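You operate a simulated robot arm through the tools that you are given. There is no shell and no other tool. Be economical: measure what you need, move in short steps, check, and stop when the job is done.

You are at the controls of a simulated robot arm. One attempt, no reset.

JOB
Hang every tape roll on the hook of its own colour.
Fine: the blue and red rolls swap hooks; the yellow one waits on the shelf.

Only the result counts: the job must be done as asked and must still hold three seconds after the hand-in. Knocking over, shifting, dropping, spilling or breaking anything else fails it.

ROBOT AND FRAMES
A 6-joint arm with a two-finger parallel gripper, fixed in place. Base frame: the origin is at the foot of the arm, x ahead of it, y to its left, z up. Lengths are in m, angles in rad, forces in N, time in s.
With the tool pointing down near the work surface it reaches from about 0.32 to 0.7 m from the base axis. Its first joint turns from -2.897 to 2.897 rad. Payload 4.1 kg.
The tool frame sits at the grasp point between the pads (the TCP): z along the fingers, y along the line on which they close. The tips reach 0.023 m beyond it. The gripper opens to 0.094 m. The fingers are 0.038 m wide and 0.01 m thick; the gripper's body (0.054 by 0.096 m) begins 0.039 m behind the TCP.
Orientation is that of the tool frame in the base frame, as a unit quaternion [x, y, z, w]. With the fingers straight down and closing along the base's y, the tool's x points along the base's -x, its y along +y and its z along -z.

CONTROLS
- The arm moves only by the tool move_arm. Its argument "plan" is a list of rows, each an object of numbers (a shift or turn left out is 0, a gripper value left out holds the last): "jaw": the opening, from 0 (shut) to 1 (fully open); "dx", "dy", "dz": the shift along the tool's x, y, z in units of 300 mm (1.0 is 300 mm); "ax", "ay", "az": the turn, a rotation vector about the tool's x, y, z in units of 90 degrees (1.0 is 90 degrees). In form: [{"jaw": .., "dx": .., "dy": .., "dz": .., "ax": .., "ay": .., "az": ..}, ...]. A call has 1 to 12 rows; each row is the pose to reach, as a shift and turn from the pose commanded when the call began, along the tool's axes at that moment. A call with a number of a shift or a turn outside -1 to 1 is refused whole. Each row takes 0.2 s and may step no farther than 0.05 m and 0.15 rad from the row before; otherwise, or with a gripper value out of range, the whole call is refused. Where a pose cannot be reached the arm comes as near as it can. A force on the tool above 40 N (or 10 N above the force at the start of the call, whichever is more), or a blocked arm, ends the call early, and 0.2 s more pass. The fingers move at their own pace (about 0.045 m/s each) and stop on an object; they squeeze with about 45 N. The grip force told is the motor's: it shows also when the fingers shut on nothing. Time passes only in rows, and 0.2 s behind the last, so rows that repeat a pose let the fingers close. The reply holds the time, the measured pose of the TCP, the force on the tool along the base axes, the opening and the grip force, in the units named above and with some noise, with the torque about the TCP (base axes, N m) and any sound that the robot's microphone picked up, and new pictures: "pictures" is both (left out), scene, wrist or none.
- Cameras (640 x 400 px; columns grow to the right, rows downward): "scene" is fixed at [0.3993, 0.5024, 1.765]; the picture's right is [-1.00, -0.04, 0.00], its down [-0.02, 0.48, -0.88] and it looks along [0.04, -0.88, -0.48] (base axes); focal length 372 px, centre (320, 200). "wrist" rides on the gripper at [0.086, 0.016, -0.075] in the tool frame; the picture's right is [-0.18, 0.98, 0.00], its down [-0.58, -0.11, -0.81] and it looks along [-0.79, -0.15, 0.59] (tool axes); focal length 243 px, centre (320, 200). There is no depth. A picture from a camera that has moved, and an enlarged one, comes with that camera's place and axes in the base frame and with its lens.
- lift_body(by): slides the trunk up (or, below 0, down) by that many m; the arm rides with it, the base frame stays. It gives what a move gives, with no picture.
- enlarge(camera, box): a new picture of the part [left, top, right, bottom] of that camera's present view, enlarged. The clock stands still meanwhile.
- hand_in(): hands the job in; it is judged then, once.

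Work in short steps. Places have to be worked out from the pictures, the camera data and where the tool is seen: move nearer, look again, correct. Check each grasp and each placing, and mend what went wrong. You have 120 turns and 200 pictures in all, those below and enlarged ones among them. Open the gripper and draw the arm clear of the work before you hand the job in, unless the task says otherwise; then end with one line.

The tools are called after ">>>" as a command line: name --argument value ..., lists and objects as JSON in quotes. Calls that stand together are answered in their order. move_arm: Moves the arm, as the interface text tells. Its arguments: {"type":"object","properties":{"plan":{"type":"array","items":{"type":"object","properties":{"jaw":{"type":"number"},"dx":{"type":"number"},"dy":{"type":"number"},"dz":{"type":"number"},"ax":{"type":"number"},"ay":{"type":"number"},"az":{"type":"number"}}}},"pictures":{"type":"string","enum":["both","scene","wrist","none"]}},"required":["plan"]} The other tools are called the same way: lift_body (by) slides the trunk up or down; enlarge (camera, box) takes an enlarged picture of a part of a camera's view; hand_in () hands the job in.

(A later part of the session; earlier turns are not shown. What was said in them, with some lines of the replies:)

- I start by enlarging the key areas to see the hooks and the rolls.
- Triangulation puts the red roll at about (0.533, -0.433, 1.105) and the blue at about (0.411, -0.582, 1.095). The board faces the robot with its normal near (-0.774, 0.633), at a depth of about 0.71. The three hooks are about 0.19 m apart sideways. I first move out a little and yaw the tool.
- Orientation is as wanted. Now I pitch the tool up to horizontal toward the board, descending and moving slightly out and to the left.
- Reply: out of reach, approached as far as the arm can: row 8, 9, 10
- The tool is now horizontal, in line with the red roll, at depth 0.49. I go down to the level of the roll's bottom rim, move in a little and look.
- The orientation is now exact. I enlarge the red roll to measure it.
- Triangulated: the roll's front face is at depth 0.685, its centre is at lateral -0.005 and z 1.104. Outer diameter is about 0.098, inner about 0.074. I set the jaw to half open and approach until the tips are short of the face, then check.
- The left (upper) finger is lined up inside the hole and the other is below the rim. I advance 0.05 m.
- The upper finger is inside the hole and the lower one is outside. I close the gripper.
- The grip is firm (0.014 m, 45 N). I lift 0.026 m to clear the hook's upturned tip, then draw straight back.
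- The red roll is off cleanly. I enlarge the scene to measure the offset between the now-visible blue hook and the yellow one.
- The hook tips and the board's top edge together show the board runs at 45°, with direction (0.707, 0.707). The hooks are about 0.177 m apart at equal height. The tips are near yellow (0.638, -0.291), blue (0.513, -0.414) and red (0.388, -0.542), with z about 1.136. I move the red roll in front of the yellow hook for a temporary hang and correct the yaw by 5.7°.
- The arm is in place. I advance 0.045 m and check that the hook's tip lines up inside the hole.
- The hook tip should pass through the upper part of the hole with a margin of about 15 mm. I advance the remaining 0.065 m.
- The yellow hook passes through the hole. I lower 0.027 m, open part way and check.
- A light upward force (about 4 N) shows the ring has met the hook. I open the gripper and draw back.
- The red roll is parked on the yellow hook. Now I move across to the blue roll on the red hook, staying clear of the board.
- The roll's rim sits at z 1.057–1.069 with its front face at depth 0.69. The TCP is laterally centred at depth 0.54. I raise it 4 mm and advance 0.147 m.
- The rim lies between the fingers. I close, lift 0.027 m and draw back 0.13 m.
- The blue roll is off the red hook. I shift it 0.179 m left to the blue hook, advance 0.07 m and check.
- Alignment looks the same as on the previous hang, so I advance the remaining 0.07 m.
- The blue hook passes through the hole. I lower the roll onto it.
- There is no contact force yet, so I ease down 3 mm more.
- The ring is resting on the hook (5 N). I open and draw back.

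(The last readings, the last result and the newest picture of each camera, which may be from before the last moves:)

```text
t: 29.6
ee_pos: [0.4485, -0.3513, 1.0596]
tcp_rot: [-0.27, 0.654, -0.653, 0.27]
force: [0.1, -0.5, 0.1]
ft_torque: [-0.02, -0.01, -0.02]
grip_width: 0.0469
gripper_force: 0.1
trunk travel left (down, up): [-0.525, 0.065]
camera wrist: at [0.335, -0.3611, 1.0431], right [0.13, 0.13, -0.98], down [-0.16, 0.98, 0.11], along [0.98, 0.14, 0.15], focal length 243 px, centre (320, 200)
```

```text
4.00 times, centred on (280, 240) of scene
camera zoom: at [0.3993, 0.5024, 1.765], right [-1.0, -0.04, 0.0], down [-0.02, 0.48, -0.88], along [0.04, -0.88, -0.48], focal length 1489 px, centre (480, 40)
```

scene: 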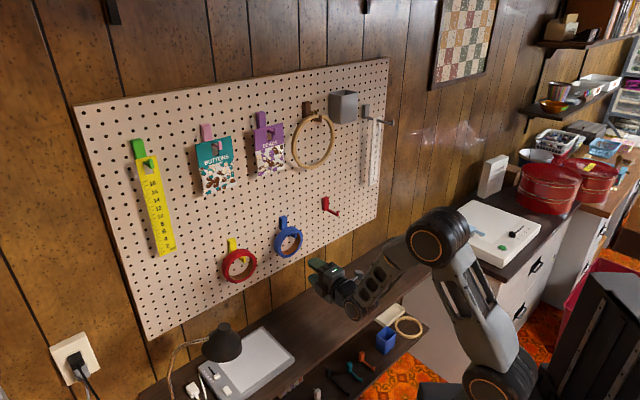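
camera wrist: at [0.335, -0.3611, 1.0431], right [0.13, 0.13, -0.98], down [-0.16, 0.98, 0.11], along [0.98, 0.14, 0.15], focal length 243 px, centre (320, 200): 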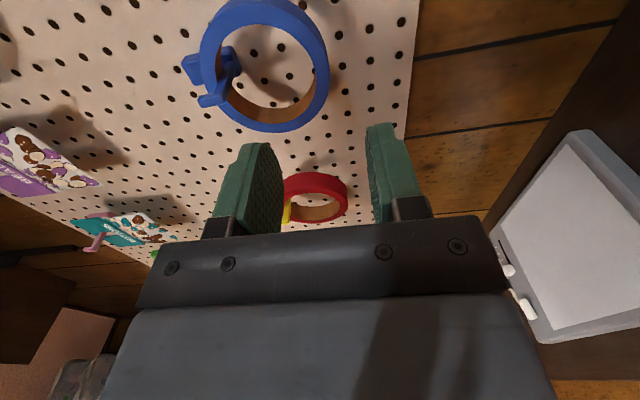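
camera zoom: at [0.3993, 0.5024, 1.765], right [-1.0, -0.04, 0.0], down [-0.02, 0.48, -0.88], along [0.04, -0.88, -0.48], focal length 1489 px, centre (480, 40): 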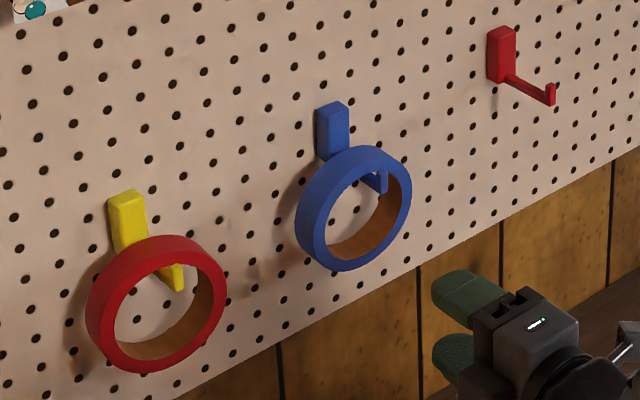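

The blue roll is on its hook. Now I shift left to the red roll on the yellow hook and move back in to the known grasp pose.

>>> move_arm --plan '[{"dx": -0.15}, {"dx": -0.3}, {"dx": -0.45}, {"dx": -0.594}, {"dx": -0.594, "dy": -0.013, "dz": 0.08}, {"dx": -0.594, "dy": -0.013, "dz": 0.16}, {"dx": -0.594, "dy": -0.013, "dz": 0.24}, {"dx": -0.594, "dy": -0.013, "dz": 0.32}, {"dx": -0.594, "dy": -0.013, "dz": 0.395}]'

```text
t: 31.6
ee_pos: [0.6597, -0.3081, 1.0618]
tcp_rot: [-0.27, 0.653, -0.653, 0.271]
force: [-0.3, -0.5, -0.1]
ft_torque: [0.04, -0.01, -0.01]
grip_width: 0.0468
gripper_force: 0.0
trunk travel left (down, up): [-0.525, 0.065]
camera wrist: at [0.5459, -0.3171, 1.0453], right [0.13, 0.13, -0.98], down [-0.16, 0.98, 0.11], along [0.98, 0.14, 0.15], focal length 243 px, centre (320, 200)
```

scene: 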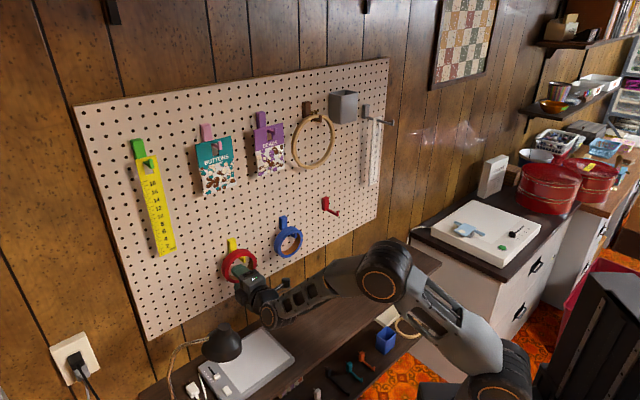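
wrist: 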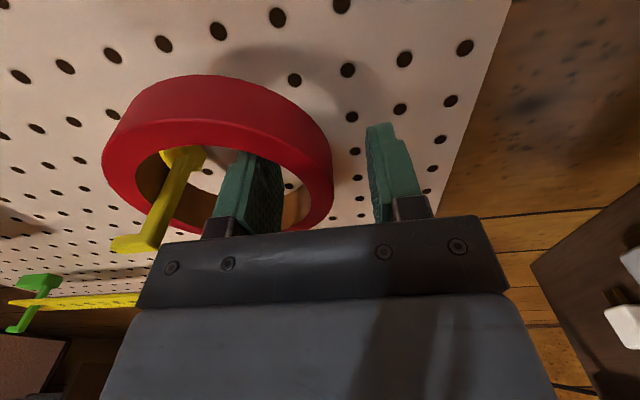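

The rim is between the fingers. I close, then lift and draw back.

>>> move_arm --plan '[{"jaw": 0, "dy": -0.007}, {"dy": -0.007}, {"dy": -0.007}, {"dy": -0.007}]' --pictures "none"

>>> move_arm --plan '[{"dy": -0.045}, {"dy": -0.09}, {"dy": -0.09}, {"dy": -0.09, "dz": -0.06}, {"dy": -0.09, "dz": -0.13}, {"dy": -0.09, "dz": -0.23}, {"dy": -0.09, "dz": -0.35}, {"dy": -0.09, "dz": -0.47}, {"dy": -0.09, "dz": -0.57}]'

```text
t: 32.6
ee_pos: [0.6582, -0.3088, 1.0642]
tcp_rot: [0.27, -0.653, 0.654, -0.27]
force: [0.7, 0.2, 0.7]
ft_torque: [0.0, 0.01, 0.01]
grip_width: 0.0134
gripper_force: 45.2
trunk travel left (down, up): [-0.525, 0.065]
```

```text
t: 34.6
ee_pos: [0.5385, -0.1889, 1.0918]
tcp_rot: [-0.27, 0.654, -0.653, 0.27]
force: [-0.1, -0.1, -0.4]
ft_torque: [0.04, -0.01, -0.02]
grip_width: 0.0135
gripper_force: 45.2
trunk travel left (down, up): [-0.525, 0.065]
camera wrist: at [0.425, -0.1968, 1.0753], right [0.13, 0.13, -0.98], down [-0.16, 0.98, 0.11], along [0.98, 0.14, 0.15], focal length 243 px, centre (320, 200)
```

scene: 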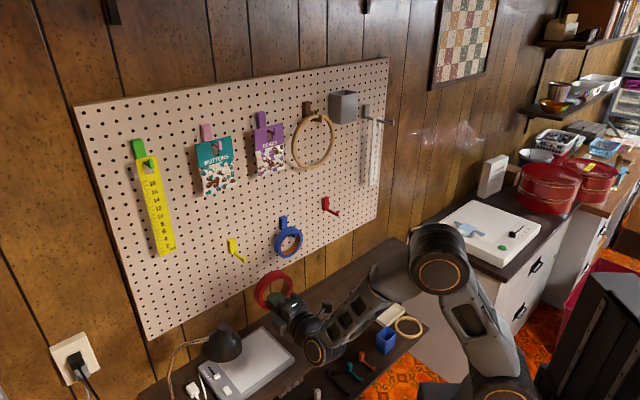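
wrist: 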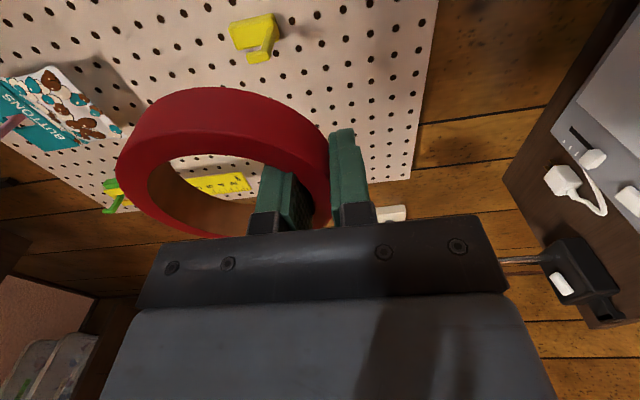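

The red roll is off. I carry it 0.357 m right, to in front of the red hook.

>>> move_arm --plan '[{"dx": 0.15}, {"dx": 0.3}, {"dx": 0.45}, {"dx": 0.6}, {"dx": 0.75}, {"dx": 0.9}, {"dx": 1.0}]' --pictures "none"

>>> move_arm --plan '[{"dx": 0.1}, {"dx": 0.19}, {"dx": 0.19, "dz": 0.1}, {"dx": 0.19, "dz": 0.2}, {"dx": 0.19, "dz": 0.3}, {"dx": 0.19, "dz": 0.34}]'

>>> enlarge --camera "scene" --box '[270, 170, 398, 250]'

```text
t: 36.2
ee_pos: [0.3287, -0.4011, 1.0908]
tcp_rot: [-0.271, 0.653, -0.653, 0.27]
force: [0.2, -0.2, -1.2]
ft_torque: [0.04, 0.01, 0.02]
grip_width: 0.0132
gripper_force: 45.2
trunk travel left (down, up): [-0.525, 0.065]
```

```text
t: 37.6
ee_pos: [0.3589, -0.5149, 1.0924]
tcp_rot: [-0.271, 0.653, -0.653, 0.271]
force: [0.0, 0.3, -0.4]
ft_torque: [0.0, 0.01, 0.0]
grip_width: 0.0133
gripper_force: 44.6
trunk travel left (down, up): [-0.525, 0.065]
camera wrist: at [0.2459, -0.5231, 1.0745], right [0.13, 0.13, -0.98], down [-0.16, 0.98, 0.11], along [0.98, 0.14, 0.15], focal length 243 px, centre (320, 200)
```

scene: 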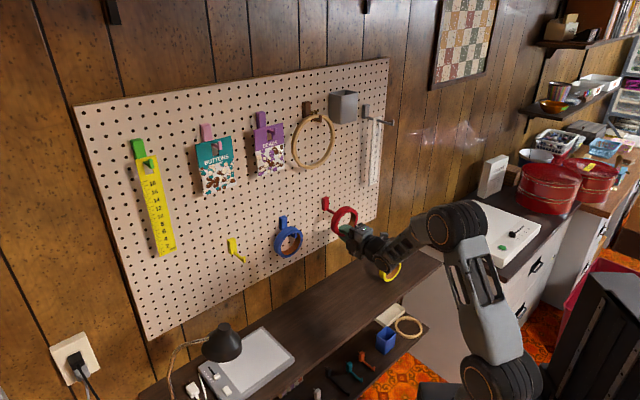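
wrist: 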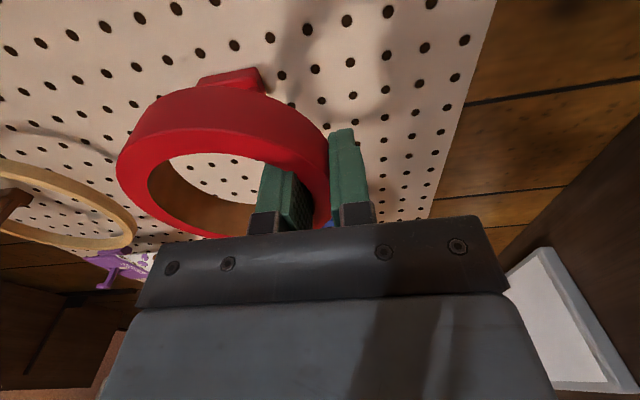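

```text
5.00 times, centred on (334, 210) of scene
camera zoom: at [0.3993, 0.5024, 1.765], right [-1.0, -0.04, 0.0], down [-0.02, 0.48, -0.88], along [0.04, -0.88, -0.48], focal length 1862 px, centre (250, 150)
```

zoom: 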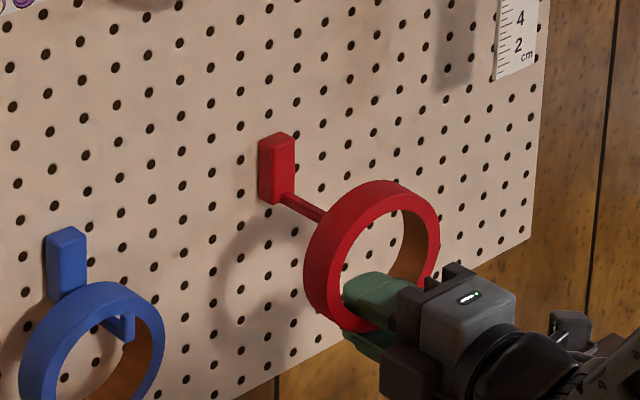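

Alignment matches the earlier hangs. I advance 0.069 m.

>>> move_arm --plan '[{"dz": 0.04}, {"dz": 0.08}, {"dz": 0.12}, {"dz": 0.16}, {"dz": 0.2}, {"dz": 0.231}]' --pictures "wrist"

>>> enlarge --camera "scene" --box '[270, 170, 398, 250]'

```text
t: 39.0
ee_pos: [0.41, -0.563, 1.0927]
tcp_rot: [0.27, -0.653, 0.653, -0.27]
force: [-0.4, 1.0, 0.2]
ft_torque: [-0.03, 0.01, -0.01]
grip_width: 0.0132
gripper_force: 44.9
trunk travel left (down, up): [-0.525, 0.065]
camera wrist: at [0.2957, -0.5714, 1.075], right [0.13, 0.13, -0.98], down [-0.16, 0.98, 0.11], along [0.98, 0.14, 0.15], focal length 243 px, centre (320, 200)
```

wrist: 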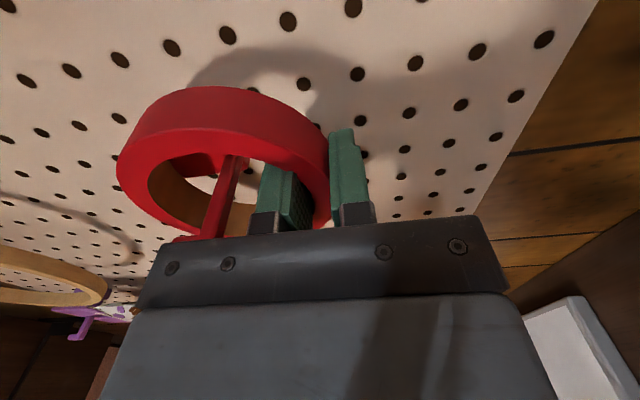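

```text
5.00 times, centred on (334, 210) of scene
camera zoom: at [0.3993, 0.5024, 1.765], right [-1.0, -0.04, 0.0], down [-0.02, 0.48, -0.88], along [0.04, -0.88, -0.48], focal length 1862 px, centre (250, 150)
```

zoom: 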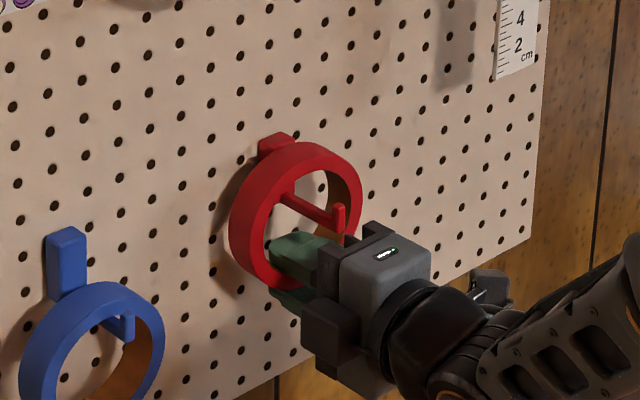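

The hook is through the hole. I lower the roll until it touches.

>>> move_arm --plan '[{"dy": 0.04}, {"dy": 0.07}, {"dy": 0.09}, {"dy": 0.098}, {"dy": 0.098}]' --pictures "none"

```text
t: 40.2
ee_pos: [0.4086, -0.5623, 1.063]
tcp_rot: [0.271, -0.653, 0.653, -0.27]
force: [-0.2, 0.9, -0.9]
ft_torque: [-0.04, -0.01, 0.03]
grip_width: 0.0132
gripper_force: 44.6
trunk travel left (down, up): [-0.525, 0.065]
```

>>> move_arm --plan '[{"dy": 0.005}, {"dy": 0.01}, {"dy": 0.01}]' --pictures "none"

```text
t: 41.0
ee_pos: [0.4079, -0.5628, 1.0619]
tcp_rot: [0.27, -0.653, 0.654, -0.27]
force: [-0.1, 0.6, 6.6]
ft_torque: [-0.13, -0.12, 0.01]
grip_width: 0.0131
gripper_force: 44.7
trunk travel left (down, up): [-0.525, 0.065]
```

There is contact at 6.6 N, so I open and draw back.

>>> move_arm --plan '[{"jaw": 0.5}, {"dy": 0.003}, {"dy": 0.003}, {"dy": 0.003}, {"dy": 0.003, "dz": -0.07}, {"dy": 0.003, "dz": -0.15}, {"dy": 0.003, "dz": -0.27}, {"dy": 0.003, "dz": -0.4}, {"dy": 0.003, "dz": -0.55}]'

>>> enlarge --camera "scene" --box '[200, 180, 360, 280]'

```text
t: 43.0
ee_pos: [0.2906, -0.4478, 1.06]
tcp_rot: [0.27, -0.653, 0.653, -0.27]
force: [-0.4, -0.1, -0.5]
ft_torque: [-0.02, -0.01, -0.01]
grip_width: 0.047
gripper_force: 0.1
trunk travel left (down, up): [-0.525, 0.065]
camera wrist: at [0.1764, -0.4555, 1.0426], right [0.13, 0.13, -0.98], down [-0.16, 0.98, 0.11], along [0.98, 0.14, 0.15], focal length 243 px, centre (320, 200)
```

scene: 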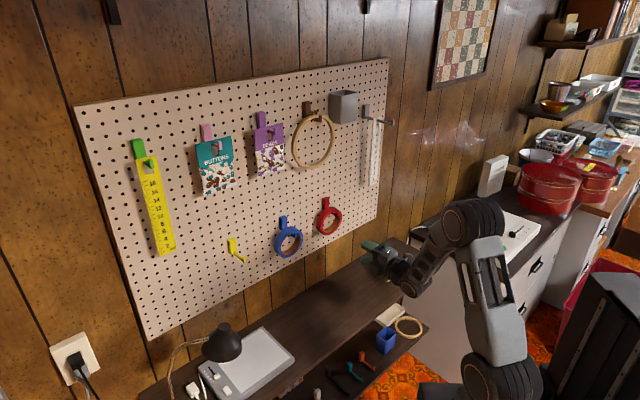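
wrist: 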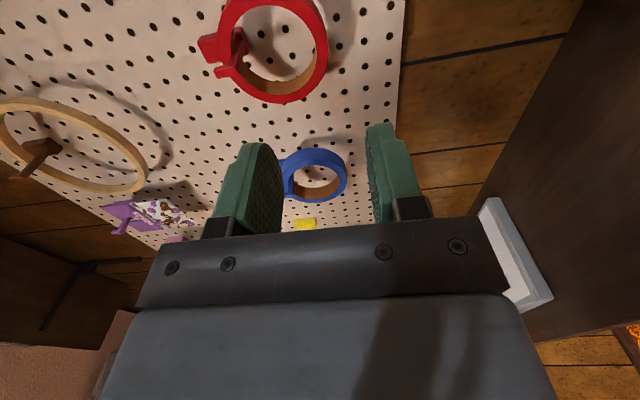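

```text
4.00 times, centred on (280, 230) of scene
camera zoom: at [0.3993, 0.5024, 1.765], right [-1.0, -0.04, 0.0], down [-0.02, 0.48, -0.88], along [0.04, -0.88, -0.48], focal length 1489 px, centre (480, 80)
```

zoom: 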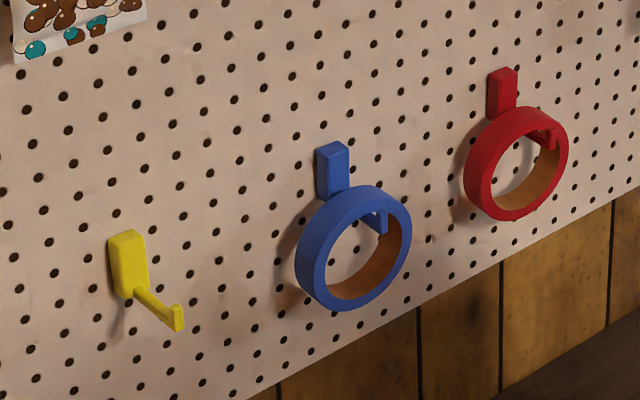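

Blue and red are now on their own hooks. The yellow roll stands upright on the shelf, axis roughly along the board's normal, centred near (0.183, -0.642, 0.845). I back off and go sideways toward it for a look.

>>> move_arm --plan '[{"dz": -0.1}, {"dx": 0.1, "dy": 0.05, "dz": -0.2}, {"dx": 0.22, "dy": 0.1, "dz": -0.26}, {"dx": 0.34, "dy": 0.16, "dz": -0.32}, {"dx": 0.45, "dy": 0.22, "dz": -0.36}, {"dx": 0.57, "dy": 0.28, "dz": -0.38}, {"dx": 0.68, "dy": 0.33, "dz": -0.4}, {"dx": 0.713, "dy": 0.367, "dz": -0.407}]'

```text
t: 44.8
ee_pos: [0.0524, -0.5111, 0.9477]
tcp_rot: [0.271, -0.653, 0.654, -0.271]
force: [0.0, 0.2, 0.3]
ft_torque: [-0.03, -0.01, 0.0]
grip_width: 0.0471
gripper_force: 0.0
trunk travel left (down, up): [-0.525, 0.065]
camera wrist: at [-0.0618, -0.5185, 0.931], right [0.13, 0.13, -0.98], down [-0.16, 0.98, 0.11], along [0.98, 0.14, 0.15], focal length 243 px, centre (320, 200)
```

scene: 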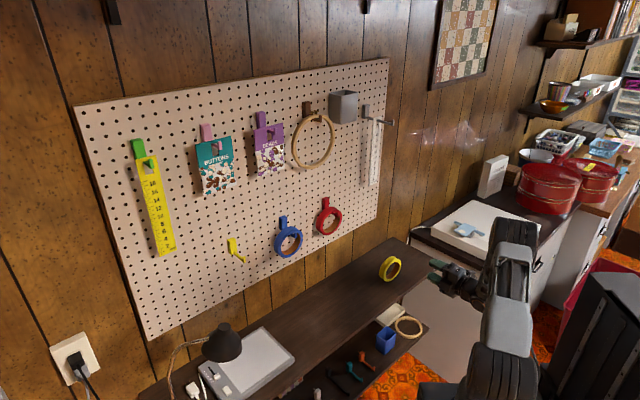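
wrist: 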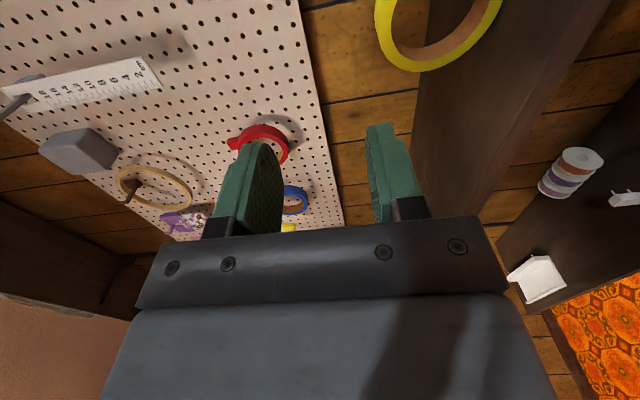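

The ring is partly visible and consistent with centre lateral about -0.32 and z about 0.85. I lower 0.06 m and back off a bit to see the whole of it.

>>> move_arm --plan '[{"dy": 0.1, "dx": 0.04, "dz": -0.05}, {"dy": 0.2, "dx": 0.08, "dz": -0.1}, {"dy": 0.2, "dx": 0.08, "dz": -0.1}]'

>>> enlarge --camera "wrist" --box '[250, 0, 450, 125]'

>>> enlarge --camera "scene" --box '[350, 230, 446, 290]'

```text
t: 45.6
ee_pos: [0.0166, -0.5092, 0.8896]
tcp_rot: [0.27, -0.653, 0.653, -0.27]
force: [-0.1, 0.2, -0.7]
ft_torque: [-0.04, 0.03, 0.01]
grip_width: 0.0468
gripper_force: 0.1
trunk travel left (down, up): [-0.525, 0.065]
camera wrist: at [-0.0977, -0.5175, 0.8726], right [0.13, 0.13, -0.98], down [-0.16, 0.98, 0.11], along [0.98, 0.14, 0.15], focal length 243 px, centre (320, 200)
```

scene: 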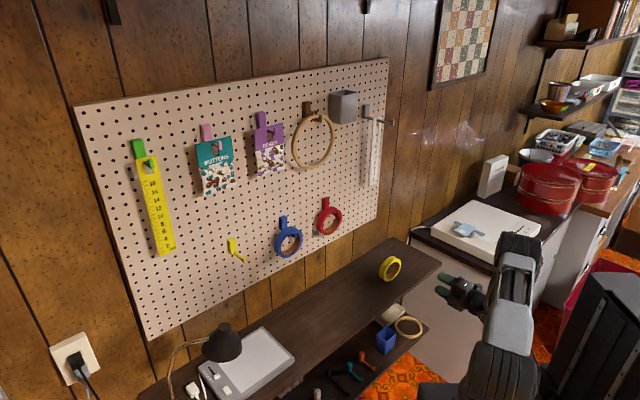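
wrist: 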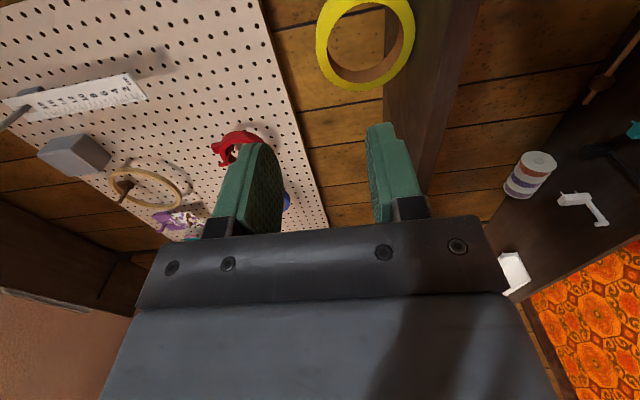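

```text
3.20 times, centred on (350, 62) of wrist
camera zoom: at [-0.0977, -0.5175, 0.8726], right [0.13, 0.13, -0.98], down [-0.16, 0.98, 0.11], along [0.98, 0.14, 0.15], focal length 776 px, centre (224, 640)
```

zoom: 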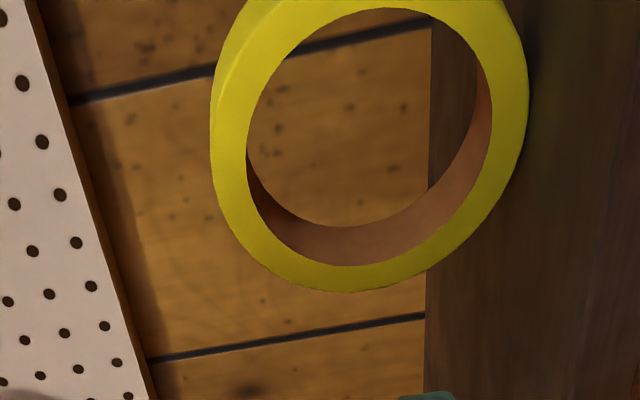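

```text
6.67 times, centred on (398, 260) of scene
camera zoom: at [0.3993, 0.5024, 1.765], right [-1.0, -0.04, 0.0], down [-0.02, 0.48, -0.88], along [0.04, -0.88, -0.48], focal length 2482 px, centre (-200, -200)
```

zoom: 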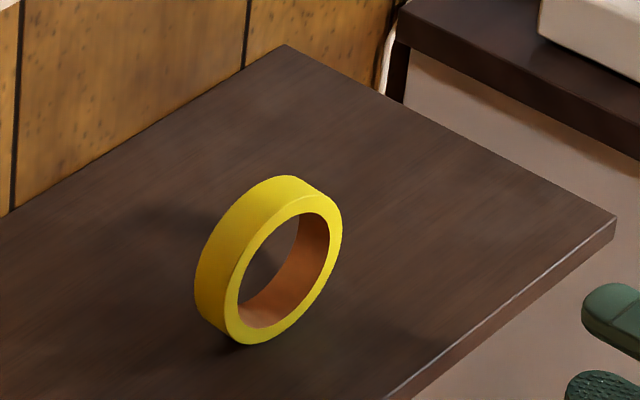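

Triangulated: the yellow roll's front face is centred at (0.173, -0.6325, 0.8455), with its axis parallel to the tool. I take it by the top rim at TCP z 0.886 and first go to just short of it.

>>> move_arm --plan '[{"dx": -0.04, "dy": 0.012, "dz": 0.1}, {"dx": -0.078, "dy": 0.012, "dz": 0.22}, {"dx": -0.078, "dy": 0.012, "dz": 0.34}, {"dx": -0.078, "dy": 0.012, "dz": 0.46}, {"dx": -0.078, "dy": 0.012, "dz": 0.53}]'

>>> enlarge --camera "scene" --box '[350, 230, 446, 290]'

```text
t: 46.8
ee_pos: [0.1454, -0.6026, 0.887]
tcp_rot: [-0.27, 0.654, -0.653, 0.271]
force: [0.5, -1.2, -0.1]
ft_torque: [-0.02, 0.01, -0.01]
grip_width: 0.047
gripper_force: 0.1
trunk travel left (down, up): [-0.525, 0.065]
camera wrist: at [0.0312, -0.6109, 0.8688], right [0.13, 0.13, -0.98], down [-0.16, 0.98, 0.11], along [0.98, 0.14, 0.15], focal length 243 px, centre (320, 200)
```

scene: 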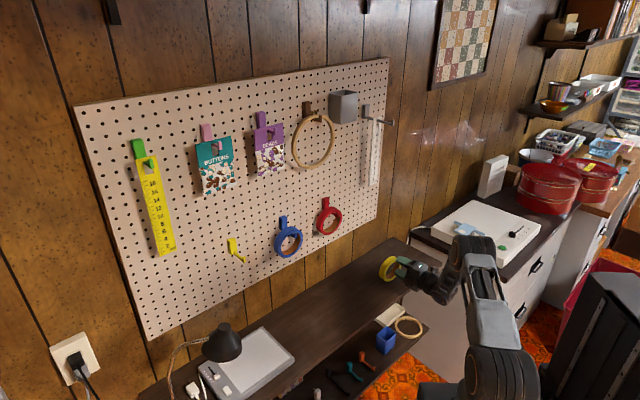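
wrist: 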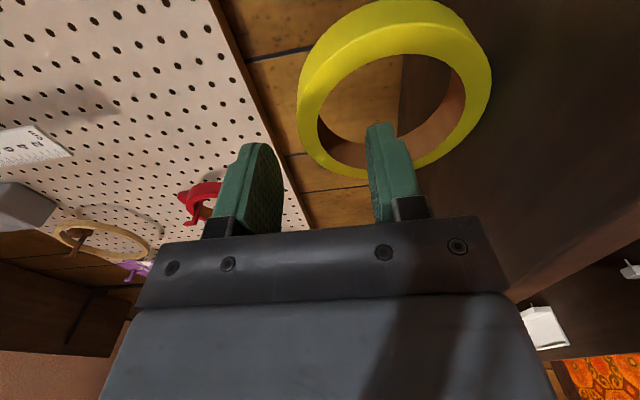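

```text
6.67 times, centred on (398, 260) of scene
camera zoom: at [0.3993, 0.5024, 1.765], right [-1.0, -0.04, 0.0], down [-0.02, 0.48, -0.88], along [0.04, -0.88, -0.48], focal length 2482 px, centre (-200, -200)
```

zoom: 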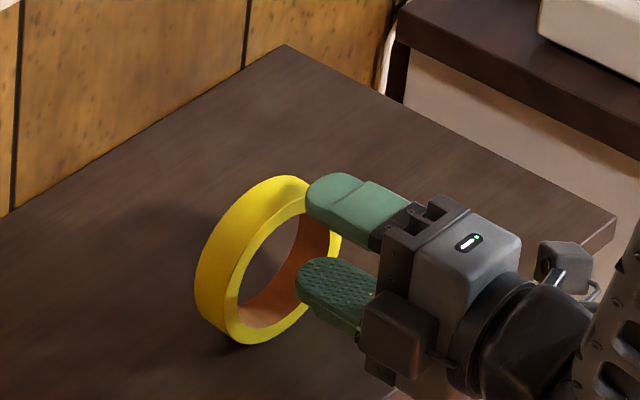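

The fingers straddle the top rim correctly. I advance 0.041 m and look.

>>> move_arm --plan '[{"dz": 0.05}, {"dz": 0.1}, {"dz": 0.137}]'

>>> enlarge --camera "scene" --box '[350, 230, 446, 290]'

```text
t: 47.6
ee_pos: [0.1736, -0.6312, 0.8853]
tcp_rot: [0.271, -0.652, 0.654, -0.271]
force: [-0.7, 0.4, 0.4]
ft_torque: [-0.03, -0.01, -0.02]
grip_width: 0.0468
gripper_force: 0.0
trunk travel left (down, up): [-0.525, 0.065]
camera wrist: at [0.06, -0.6393, 0.8688], right [0.13, 0.13, -0.98], down [-0.16, 0.98, 0.11], along [0.98, 0.14, 0.15], focal length 243 px, centre (320, 200)
```

scene: 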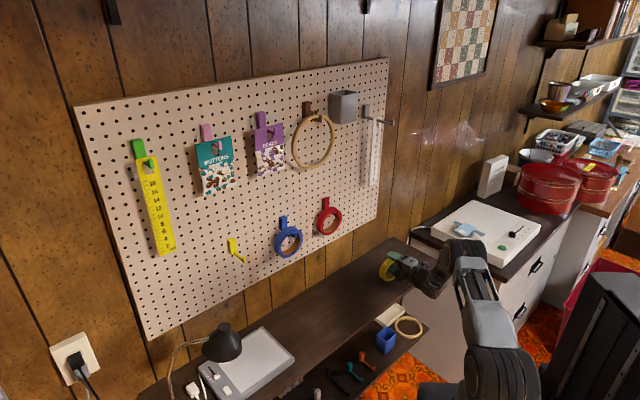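
wrist: 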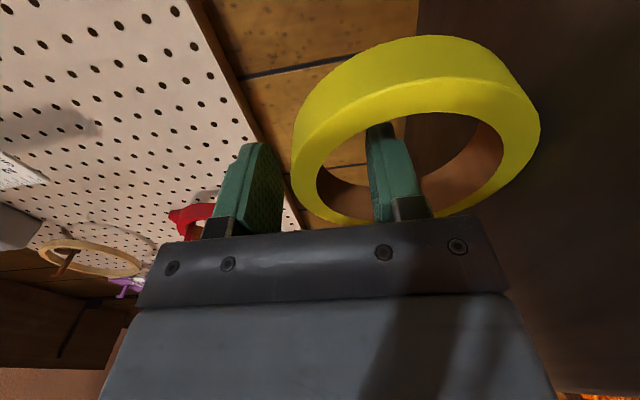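

```text
6.67 times, centred on (398, 260) of scene
camera zoom: at [0.3993, 0.5024, 1.765], right [-1.0, -0.04, 0.0], down [-0.02, 0.48, -0.88], along [0.04, -0.88, -0.48], focal length 2482 px, centre (-200, -200)
```

zoom: 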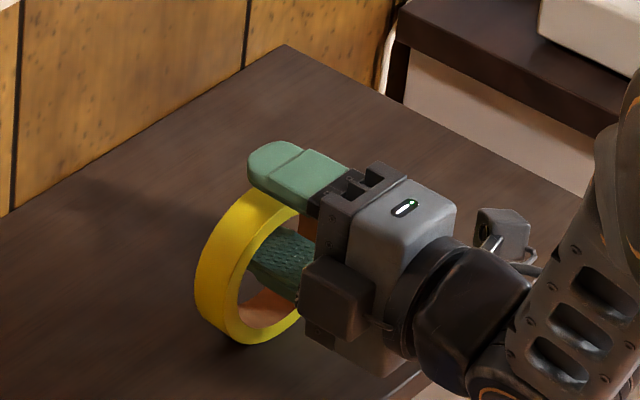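

The rim is between the fingers, so I close.

>>> move_arm --plan '[{"jaw": 0, "dy": -0.003}, {"dy": -0.003}, {"dy": -0.003}, {"dy": -0.003}]' --pictures "wrist"

```text
t: 48.6
ee_pos: [0.1738, -0.6316, 0.8901]
tcp_rot: [0.27, -0.651, 0.656, -0.27]
force: [0.1, 0.0, 20.6]
ft_torque: [-0.1, -0.11, 0.02]
grip_width: 0.0141
gripper_force: 44.9
trunk travel left (down, up): [-0.525, 0.065]
camera wrist: at [0.0595, -0.6395, 0.8729], right [0.13, 0.12, -0.98], down [-0.16, 0.98, 0.1], along [0.98, 0.14, 0.15], focal length 243 px, centre (320, 200)
```

wrist: 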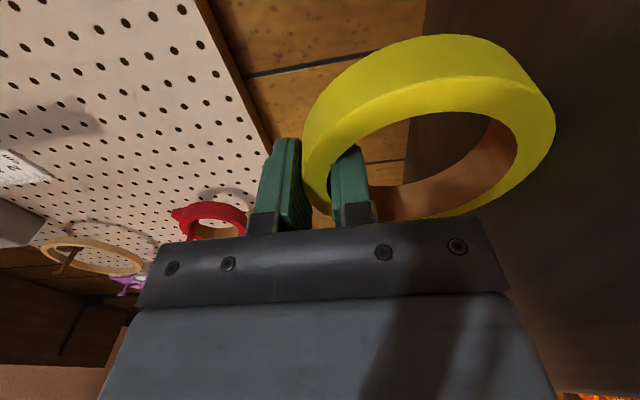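

Gripped; the upward force comes from the rim sitting about 4 mm higher than the command. I lift the roll off the shelf and draw back.

>>> move_arm --plan '[{"dy": -0.03}, {"dy": -0.1}, {"dy": -0.2}, {"dy": -0.33}, {"dy": -0.45, "dz": -0.08}, {"dy": -0.55, "dz": -0.18}, {"dy": -0.65, "dz": -0.28}, {"dy": -0.7, "dz": -0.4}]'

```text
t: 50.4
ee_pos: [0.0891, -0.5488, 1.0939]
tcp_rot: [-0.27, 0.653, -0.653, 0.271]
force: [-0.1, 1.8, 0.0]
ft_torque: [0.0, -0.02, 0.0]
grip_width: 0.0138
gripper_force: 45.3
trunk travel left (down, up): [-0.525, 0.065]
camera wrist: at [-0.0252, -0.5573, 1.0763], right [0.13, 0.13, -0.98], down [-0.16, 0.98, 0.11], along [0.98, 0.14, 0.15], focal length 243 px, centre (320, 200)
```

scene: 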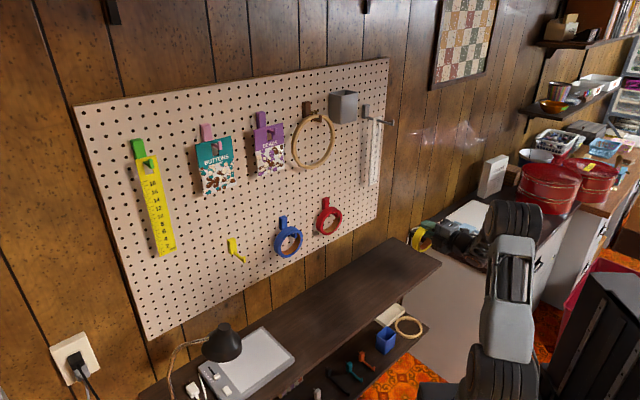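
wrist: 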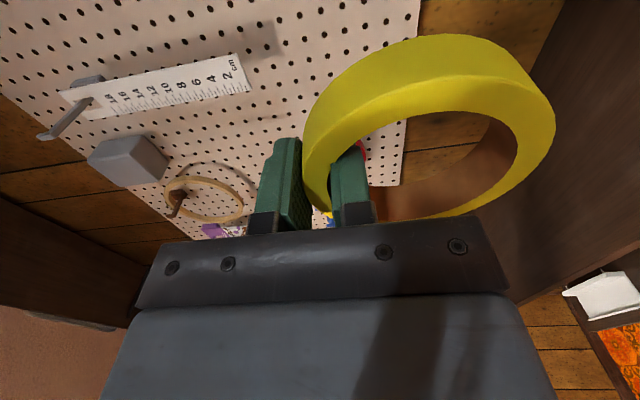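

The grip holds. Now I roll the tool 90°, then another 90°, about its own axis so that the roll ends up gripped at its bottom rim, as with the others. First I shift left and back to open space.

>>> move_arm --plan '[{"dx": -0.08, "az": 0.0909}, {"dx": -0.16, "az": 0.1818}, {"dx": -0.24, "az": 0.2727}, {"dx": -0.32, "az": 0.3636}, {"dx": -0.4, "az": 0.4545}, {"dx": -0.48, "az": 0.5455}, {"dx": -0.56, "az": 0.6364}, {"dx": -0.64, "az": 0.7273}, {"dx": -0.72, "az": 0.8182}, {"dx": -0.8, "az": 0.9091}, {"dx": -0.88, "az": 1.0}]'

```text
t: 52.8
ee_pos: [0.2768, -0.3656, 1.0957]
tcp_rot: [0.271, 0.653, -0.269, 0.653]
force: [-0.2, 0.7, 0.1]
ft_torque: [-0.02, -0.01, -0.01]
grip_width: 0.0138
gripper_force: 44.9
out of reach, approached as far as the arm can: row 11
trunk travel left (down, up): [-0.525, 0.065]
camera wrist: at [0.2353, -0.3, 1.0087], right [0.69, 0.69, 0.19], down [-0.65, 0.49, 0.58], along [0.31, -0.53, 0.79], focal length 243 px, centre (320, 200)
```

scene: 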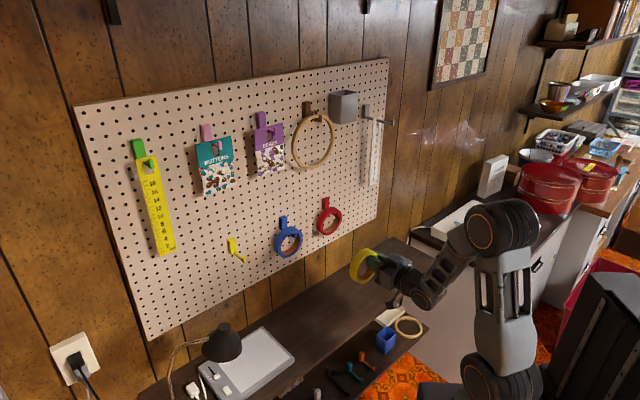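
wrist: 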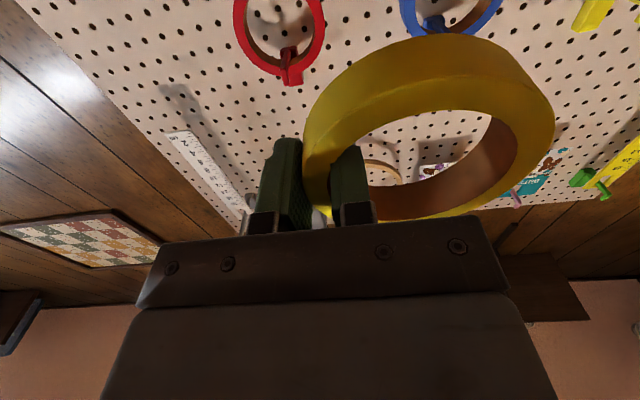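

The tool is now rolled 90° and the roll is held at its right side, with its top free for the hook, so no further roll is needed. The hang pose for the yellow hook is TCP lateral 0.204 and roll centre z about 1.104. I move in front of it, lifted by 28 mm.

>>> move_arm --plan '[{"dx": -0.017, "dy": 0.127, "dz": 0.05}, {"dx": -0.034, "dy": 0.254, "dz": 0.1}, {"dx": -0.051, "dy": 0.381, "dz": 0.15}, {"dx": -0.068, "dy": 0.508, "dz": 0.2}, {"dx": -0.085, "dy": 0.635, "dz": 0.25}, {"dx": -0.102, "dy": 0.762, "dz": 0.3}, {"dx": -0.12, "dy": 0.889, "dz": 0.35}, {"dx": -0.12, "dy": 0.889, "dz": 0.41}]'

>>> enlarge --camera "scene" --box '[200, 210, 328, 290]'

```text
t: 54.6
ee_pos: [0.5526, -0.2625, 1.1329]
tcp_rot: [0.271, 0.653, -0.271, 0.653]
force: [0.7, -0.5, -0.7]
ft_torque: [0.01, 0.03, 0.0]
grip_width: 0.0136
gripper_force: 44.7
trunk travel left (down, up): [-0.525, 0.065]
camera wrist: at [0.5125, -0.1978, 1.0453], right [0.7, 0.69, 0.18], down [-0.65, 0.49, 0.58], along [0.31, -0.52, 0.79], focal length 243 px, centre (320, 200)
```

scene: 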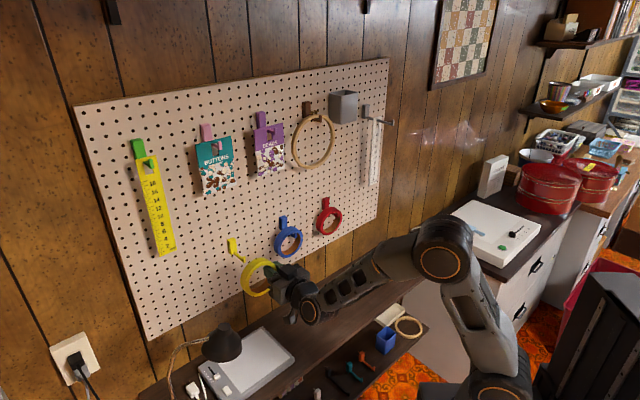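
wrist: 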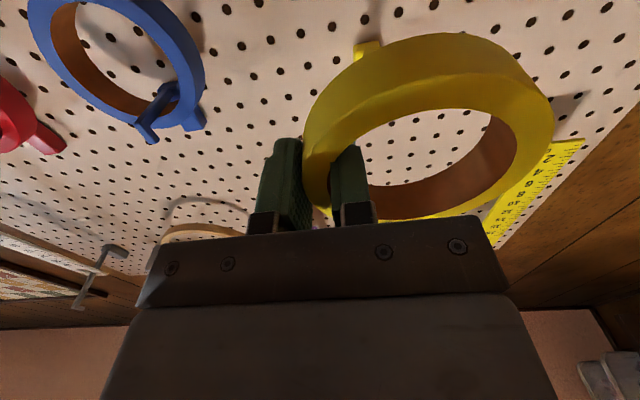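

```text
5.00 times, centred on (264, 250) of scene
camera zoom: at [0.3993, 0.5024, 1.765], right [-1.0, -0.04, 0.0], down [-0.02, 0.48, -0.88], along [0.04, -0.88, -0.48], focal length 1862 px, centre (600, -50)
```

zoom: 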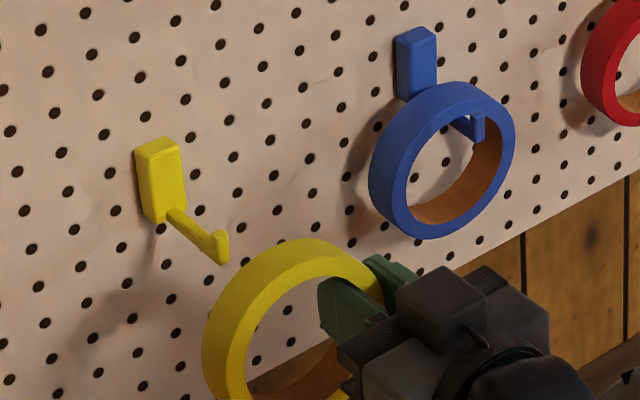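

The lateral and height readings are as planned. I advance 0.045 m and check again.

>>> move_arm --plan '[{"dz": 0.05}, {"dz": 0.1}, {"dz": 0.15}, {"dz": 0.15}]'

>>> enlarge --camera "scene" --box '[200, 220, 328, 300]'

```text
t: 55.6
ee_pos: [0.5844, -0.2963, 1.1329]
tcp_rot: [0.271, 0.653, -0.272, 0.653]
force: [0.4, -0.5, -0.4]
ft_torque: [-0.02, 0.0, 0.03]
grip_width: 0.0138
gripper_force: 45.2
trunk travel left (down, up): [-0.525, 0.065]
camera wrist: at [0.5439, -0.23, 1.0452], right [0.69, 0.7, 0.18], down [-0.65, 0.49, 0.58], along [0.31, -0.52, 0.79], focal length 243 px, centre (320, 200)
```

scene: 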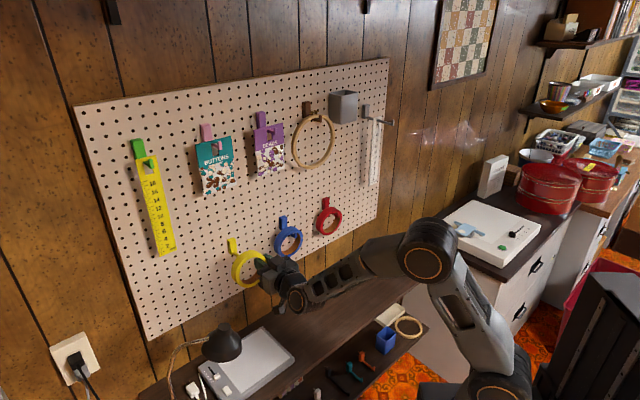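
wrist: 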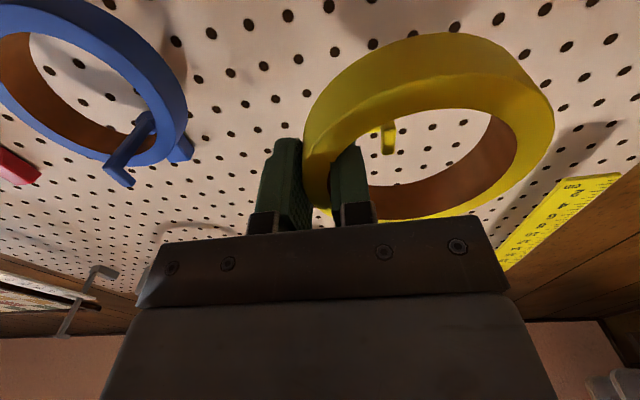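

```text
5.00 times, centred on (264, 260) of scene
camera zoom: at [0.3993, 0.5024, 1.765], right [-1.0, -0.04, 0.0], down [-0.02, 0.48, -0.88], along [0.04, -0.88, -0.48], focal length 1862 px, centre (600, -100)
```

zoom: 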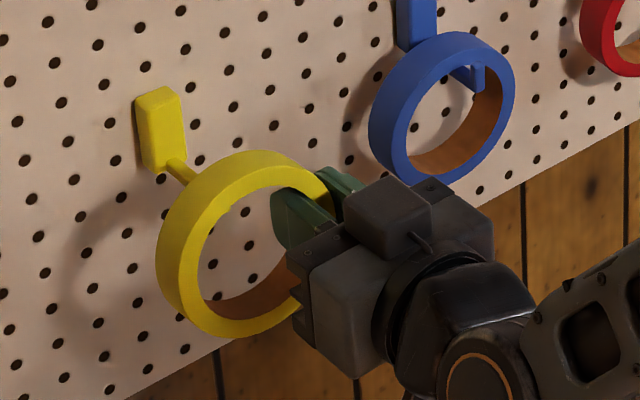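

The roll lines up almost exactly with where the red one was on this approach, and the hook tip is visible through the hole. I advance the remaining 0.062 m.

>>> move_arm --plan '[{"dz": 0.04}, {"dz": 0.08}, {"dz": 0.12}, {"dz": 0.16}, {"dz": 0.19}, {"dz": 0.205}]'

>>> enlarge --camera "scene" --box '[200, 220, 328, 300]'

```text
t: 57.0
ee_pos: [0.6295, -0.3385, 1.1322]
tcp_rot: [0.271, 0.654, -0.271, 0.653]
force: [0.5, 0.1, -0.6]
ft_torque: [-0.03, 0.0, 0.0]
grip_width: 0.0137
gripper_force: 45.4
trunk travel left (down, up): [-0.525, 0.065]
camera wrist: at [0.5866, -0.2742, 1.0455], right [0.7, 0.69, 0.18], down [-0.65, 0.49, 0.58], along [0.31, -0.52, 0.79], focal length 243 px, centre (320, 200)
```

scene: 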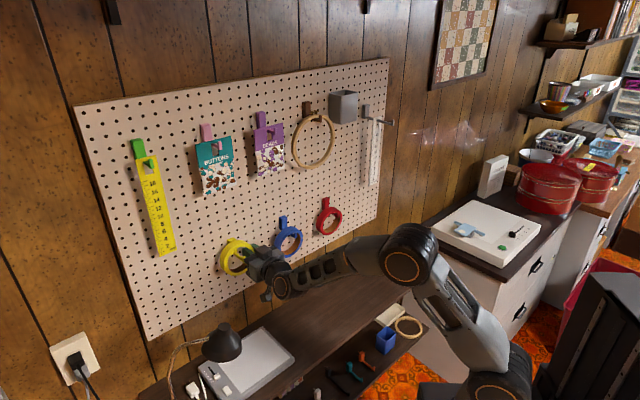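
wrist: 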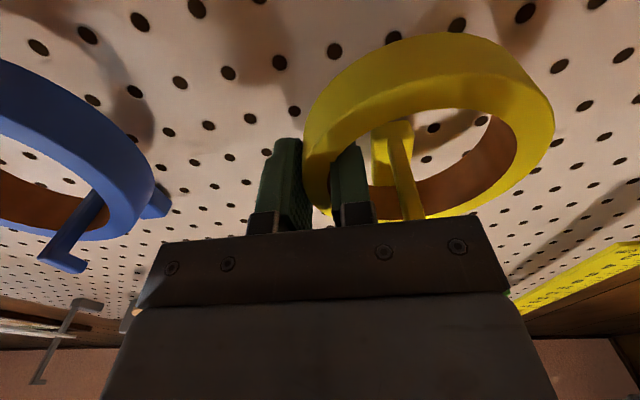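

```text
5.00 times, centred on (264, 260) of scene
camera zoom: at [0.3993, 0.5024, 1.765], right [-1.0, -0.04, 0.0], down [-0.02, 0.48, -0.88], along [0.04, -0.88, -0.48], focal length 1862 px, centre (600, -100)
```

zoom: 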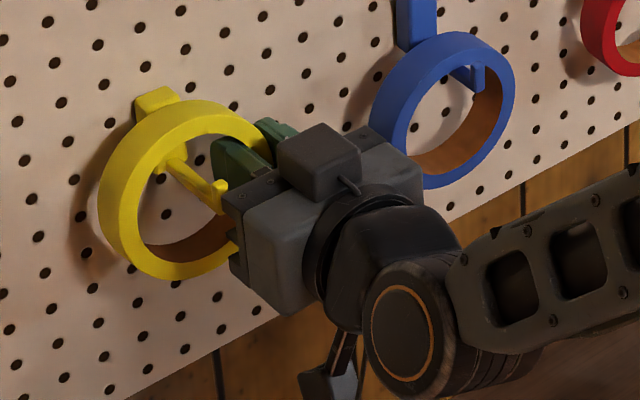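

The hook is inside the hole, clear of the finger. I lower 0.026 m and then feel for contact.

>>> move_arm --plan '[{"dx": 0.04}, {"dx": 0.07}, {"dx": 0.087}, {"dx": 0.087}]' --pictures "none"

>>> move_arm --plan '[{"dx": 0.006}, {"dx": 0.01}, {"dx": 0.01}]' --pictures "wrist"

```text
t: 58.0
ee_pos: [0.6268, -0.3392, 1.1058]
tcp_rot: [0.269, 0.654, -0.27, 0.653]
force: [0.7, -0.7, -0.5]
ft_torque: [0.0, 0.0, -0.01]
grip_width: 0.0137
gripper_force: 45.0
trunk travel left (down, up): [-0.525, 0.065]
```

```text
t: 58.8
ee_pos: [0.6281, -0.3389, 1.1043]
tcp_rot: [0.27, 0.653, -0.27, 0.654]
force: [-0.3, -0.9, 5.5]
ft_torque: [0.07, -0.24, -0.03]
grip_width: 0.0136
gripper_force: 45.2
trunk travel left (down, up): [-0.525, 0.065]
camera wrist: at [0.5862, -0.2737, 1.0169], right [0.69, 0.69, 0.18], down [-0.65, 0.49, 0.58], along [0.31, -0.52, 0.79], focal length 243 px, centre (320, 200)
```

wrist: 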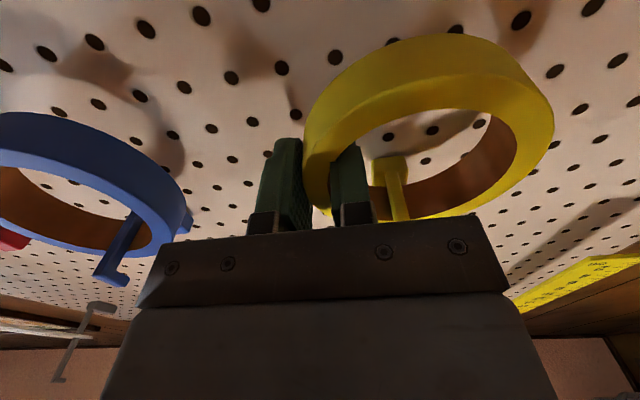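

There is contact at 5.5 N. I open modestly and draw straight back.

>>> move_arm --plan '[{"jaw": 0.34}, {}, {}, {"dz": -0.03}, {"dz": -0.09}, {"dz": -0.16}, {"dz": -0.27}, {"dz": -0.4}, {"dz": -0.55}]'

>>> enlarge --camera "scene" --box '[200, 180, 360, 280]'

```text
t: 60.8
ee_pos: [0.5122, -0.2219, 1.1032]
tcp_rot: [0.271, 0.653, -0.271, 0.653]
force: [-0.4, -0.8, -0.3]
ft_torque: [0.0, -0.04, -0.01]
grip_width: 0.0319
gripper_force: 0.1
trunk travel left (down, up): [-0.525, 0.065]
camera wrist: at [0.4709, -0.1576, 1.0168], right [0.69, 0.69, 0.18], down [-0.65, 0.49, 0.58], along [0.31, -0.52, 0.79], focal length 243 px, centre (320, 200)
```

scene: 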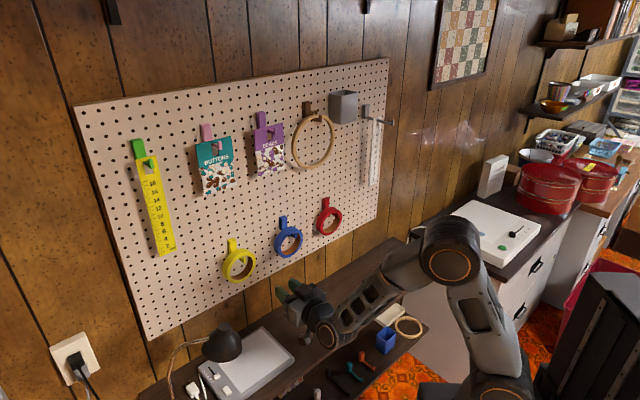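
wrist: 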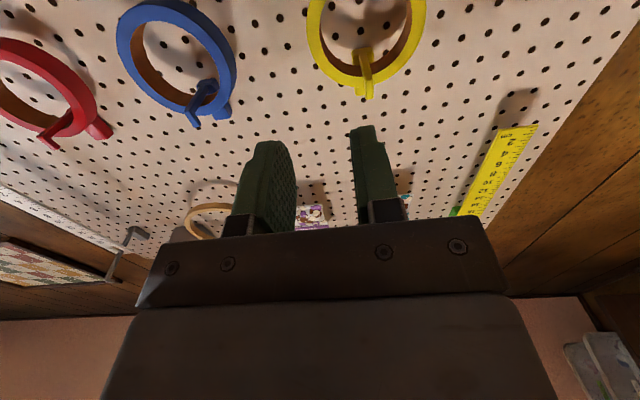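

```text
4.00 times, centred on (280, 230) of scene
camera zoom: at [0.3993, 0.5024, 1.765], right [-1.0, -0.04, 0.0], down [-0.02, 0.48, -0.88], along [0.04, -0.88, -0.48], focal length 1489 px, centre (480, 80)
```

zoom: 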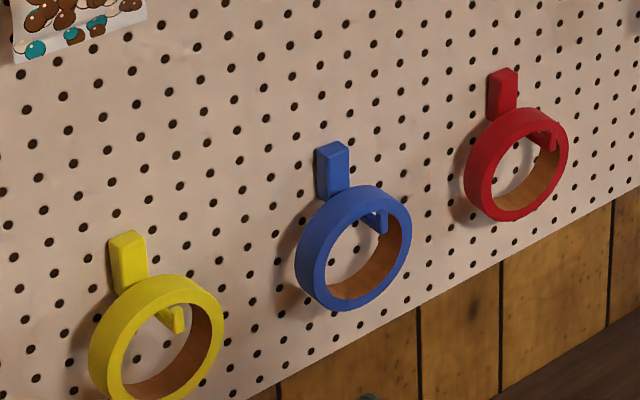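

All three rolls hang on hooks of their own colour. I open the gripper fully and draw the arm well clear before handing in.

>>> move_arm --plan '[{"jaw": 1, "dz": -0.12}, {"dz": -0.24}, {"dz": -0.36}, {"dz": -0.36}, {"dz": -0.36}]' --pictures "scene"

```text
t: 62.0
ee_pos: [0.4406, -0.146, 1.1033]
tcp_rot: [0.272, 0.653, -0.272, 0.653]
force: [-0.3, 0.4, 0.1]
ft_torque: [-0.01, -0.01, 0.01]
grip_width: 0.0939
gripper_force: 0.0
out of reach, approached as far as the arm can: row 3, 4, 5
trunk travel left (down, up): [-0.525, 0.065]
```

scene: 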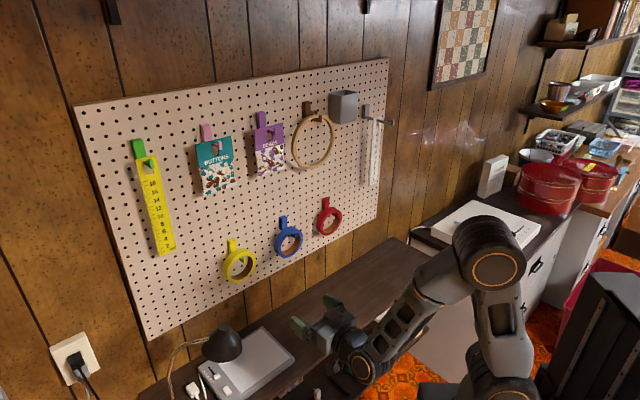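

The arm is clear, the gripper is open and everything looks steady, so I hand the job in.

>>> hand_in

```text
The job is handed in.
```

The red, blue and yellow tape rolls each hang on the hook of their own colour, and the arm is clear of the board with its gripper open.
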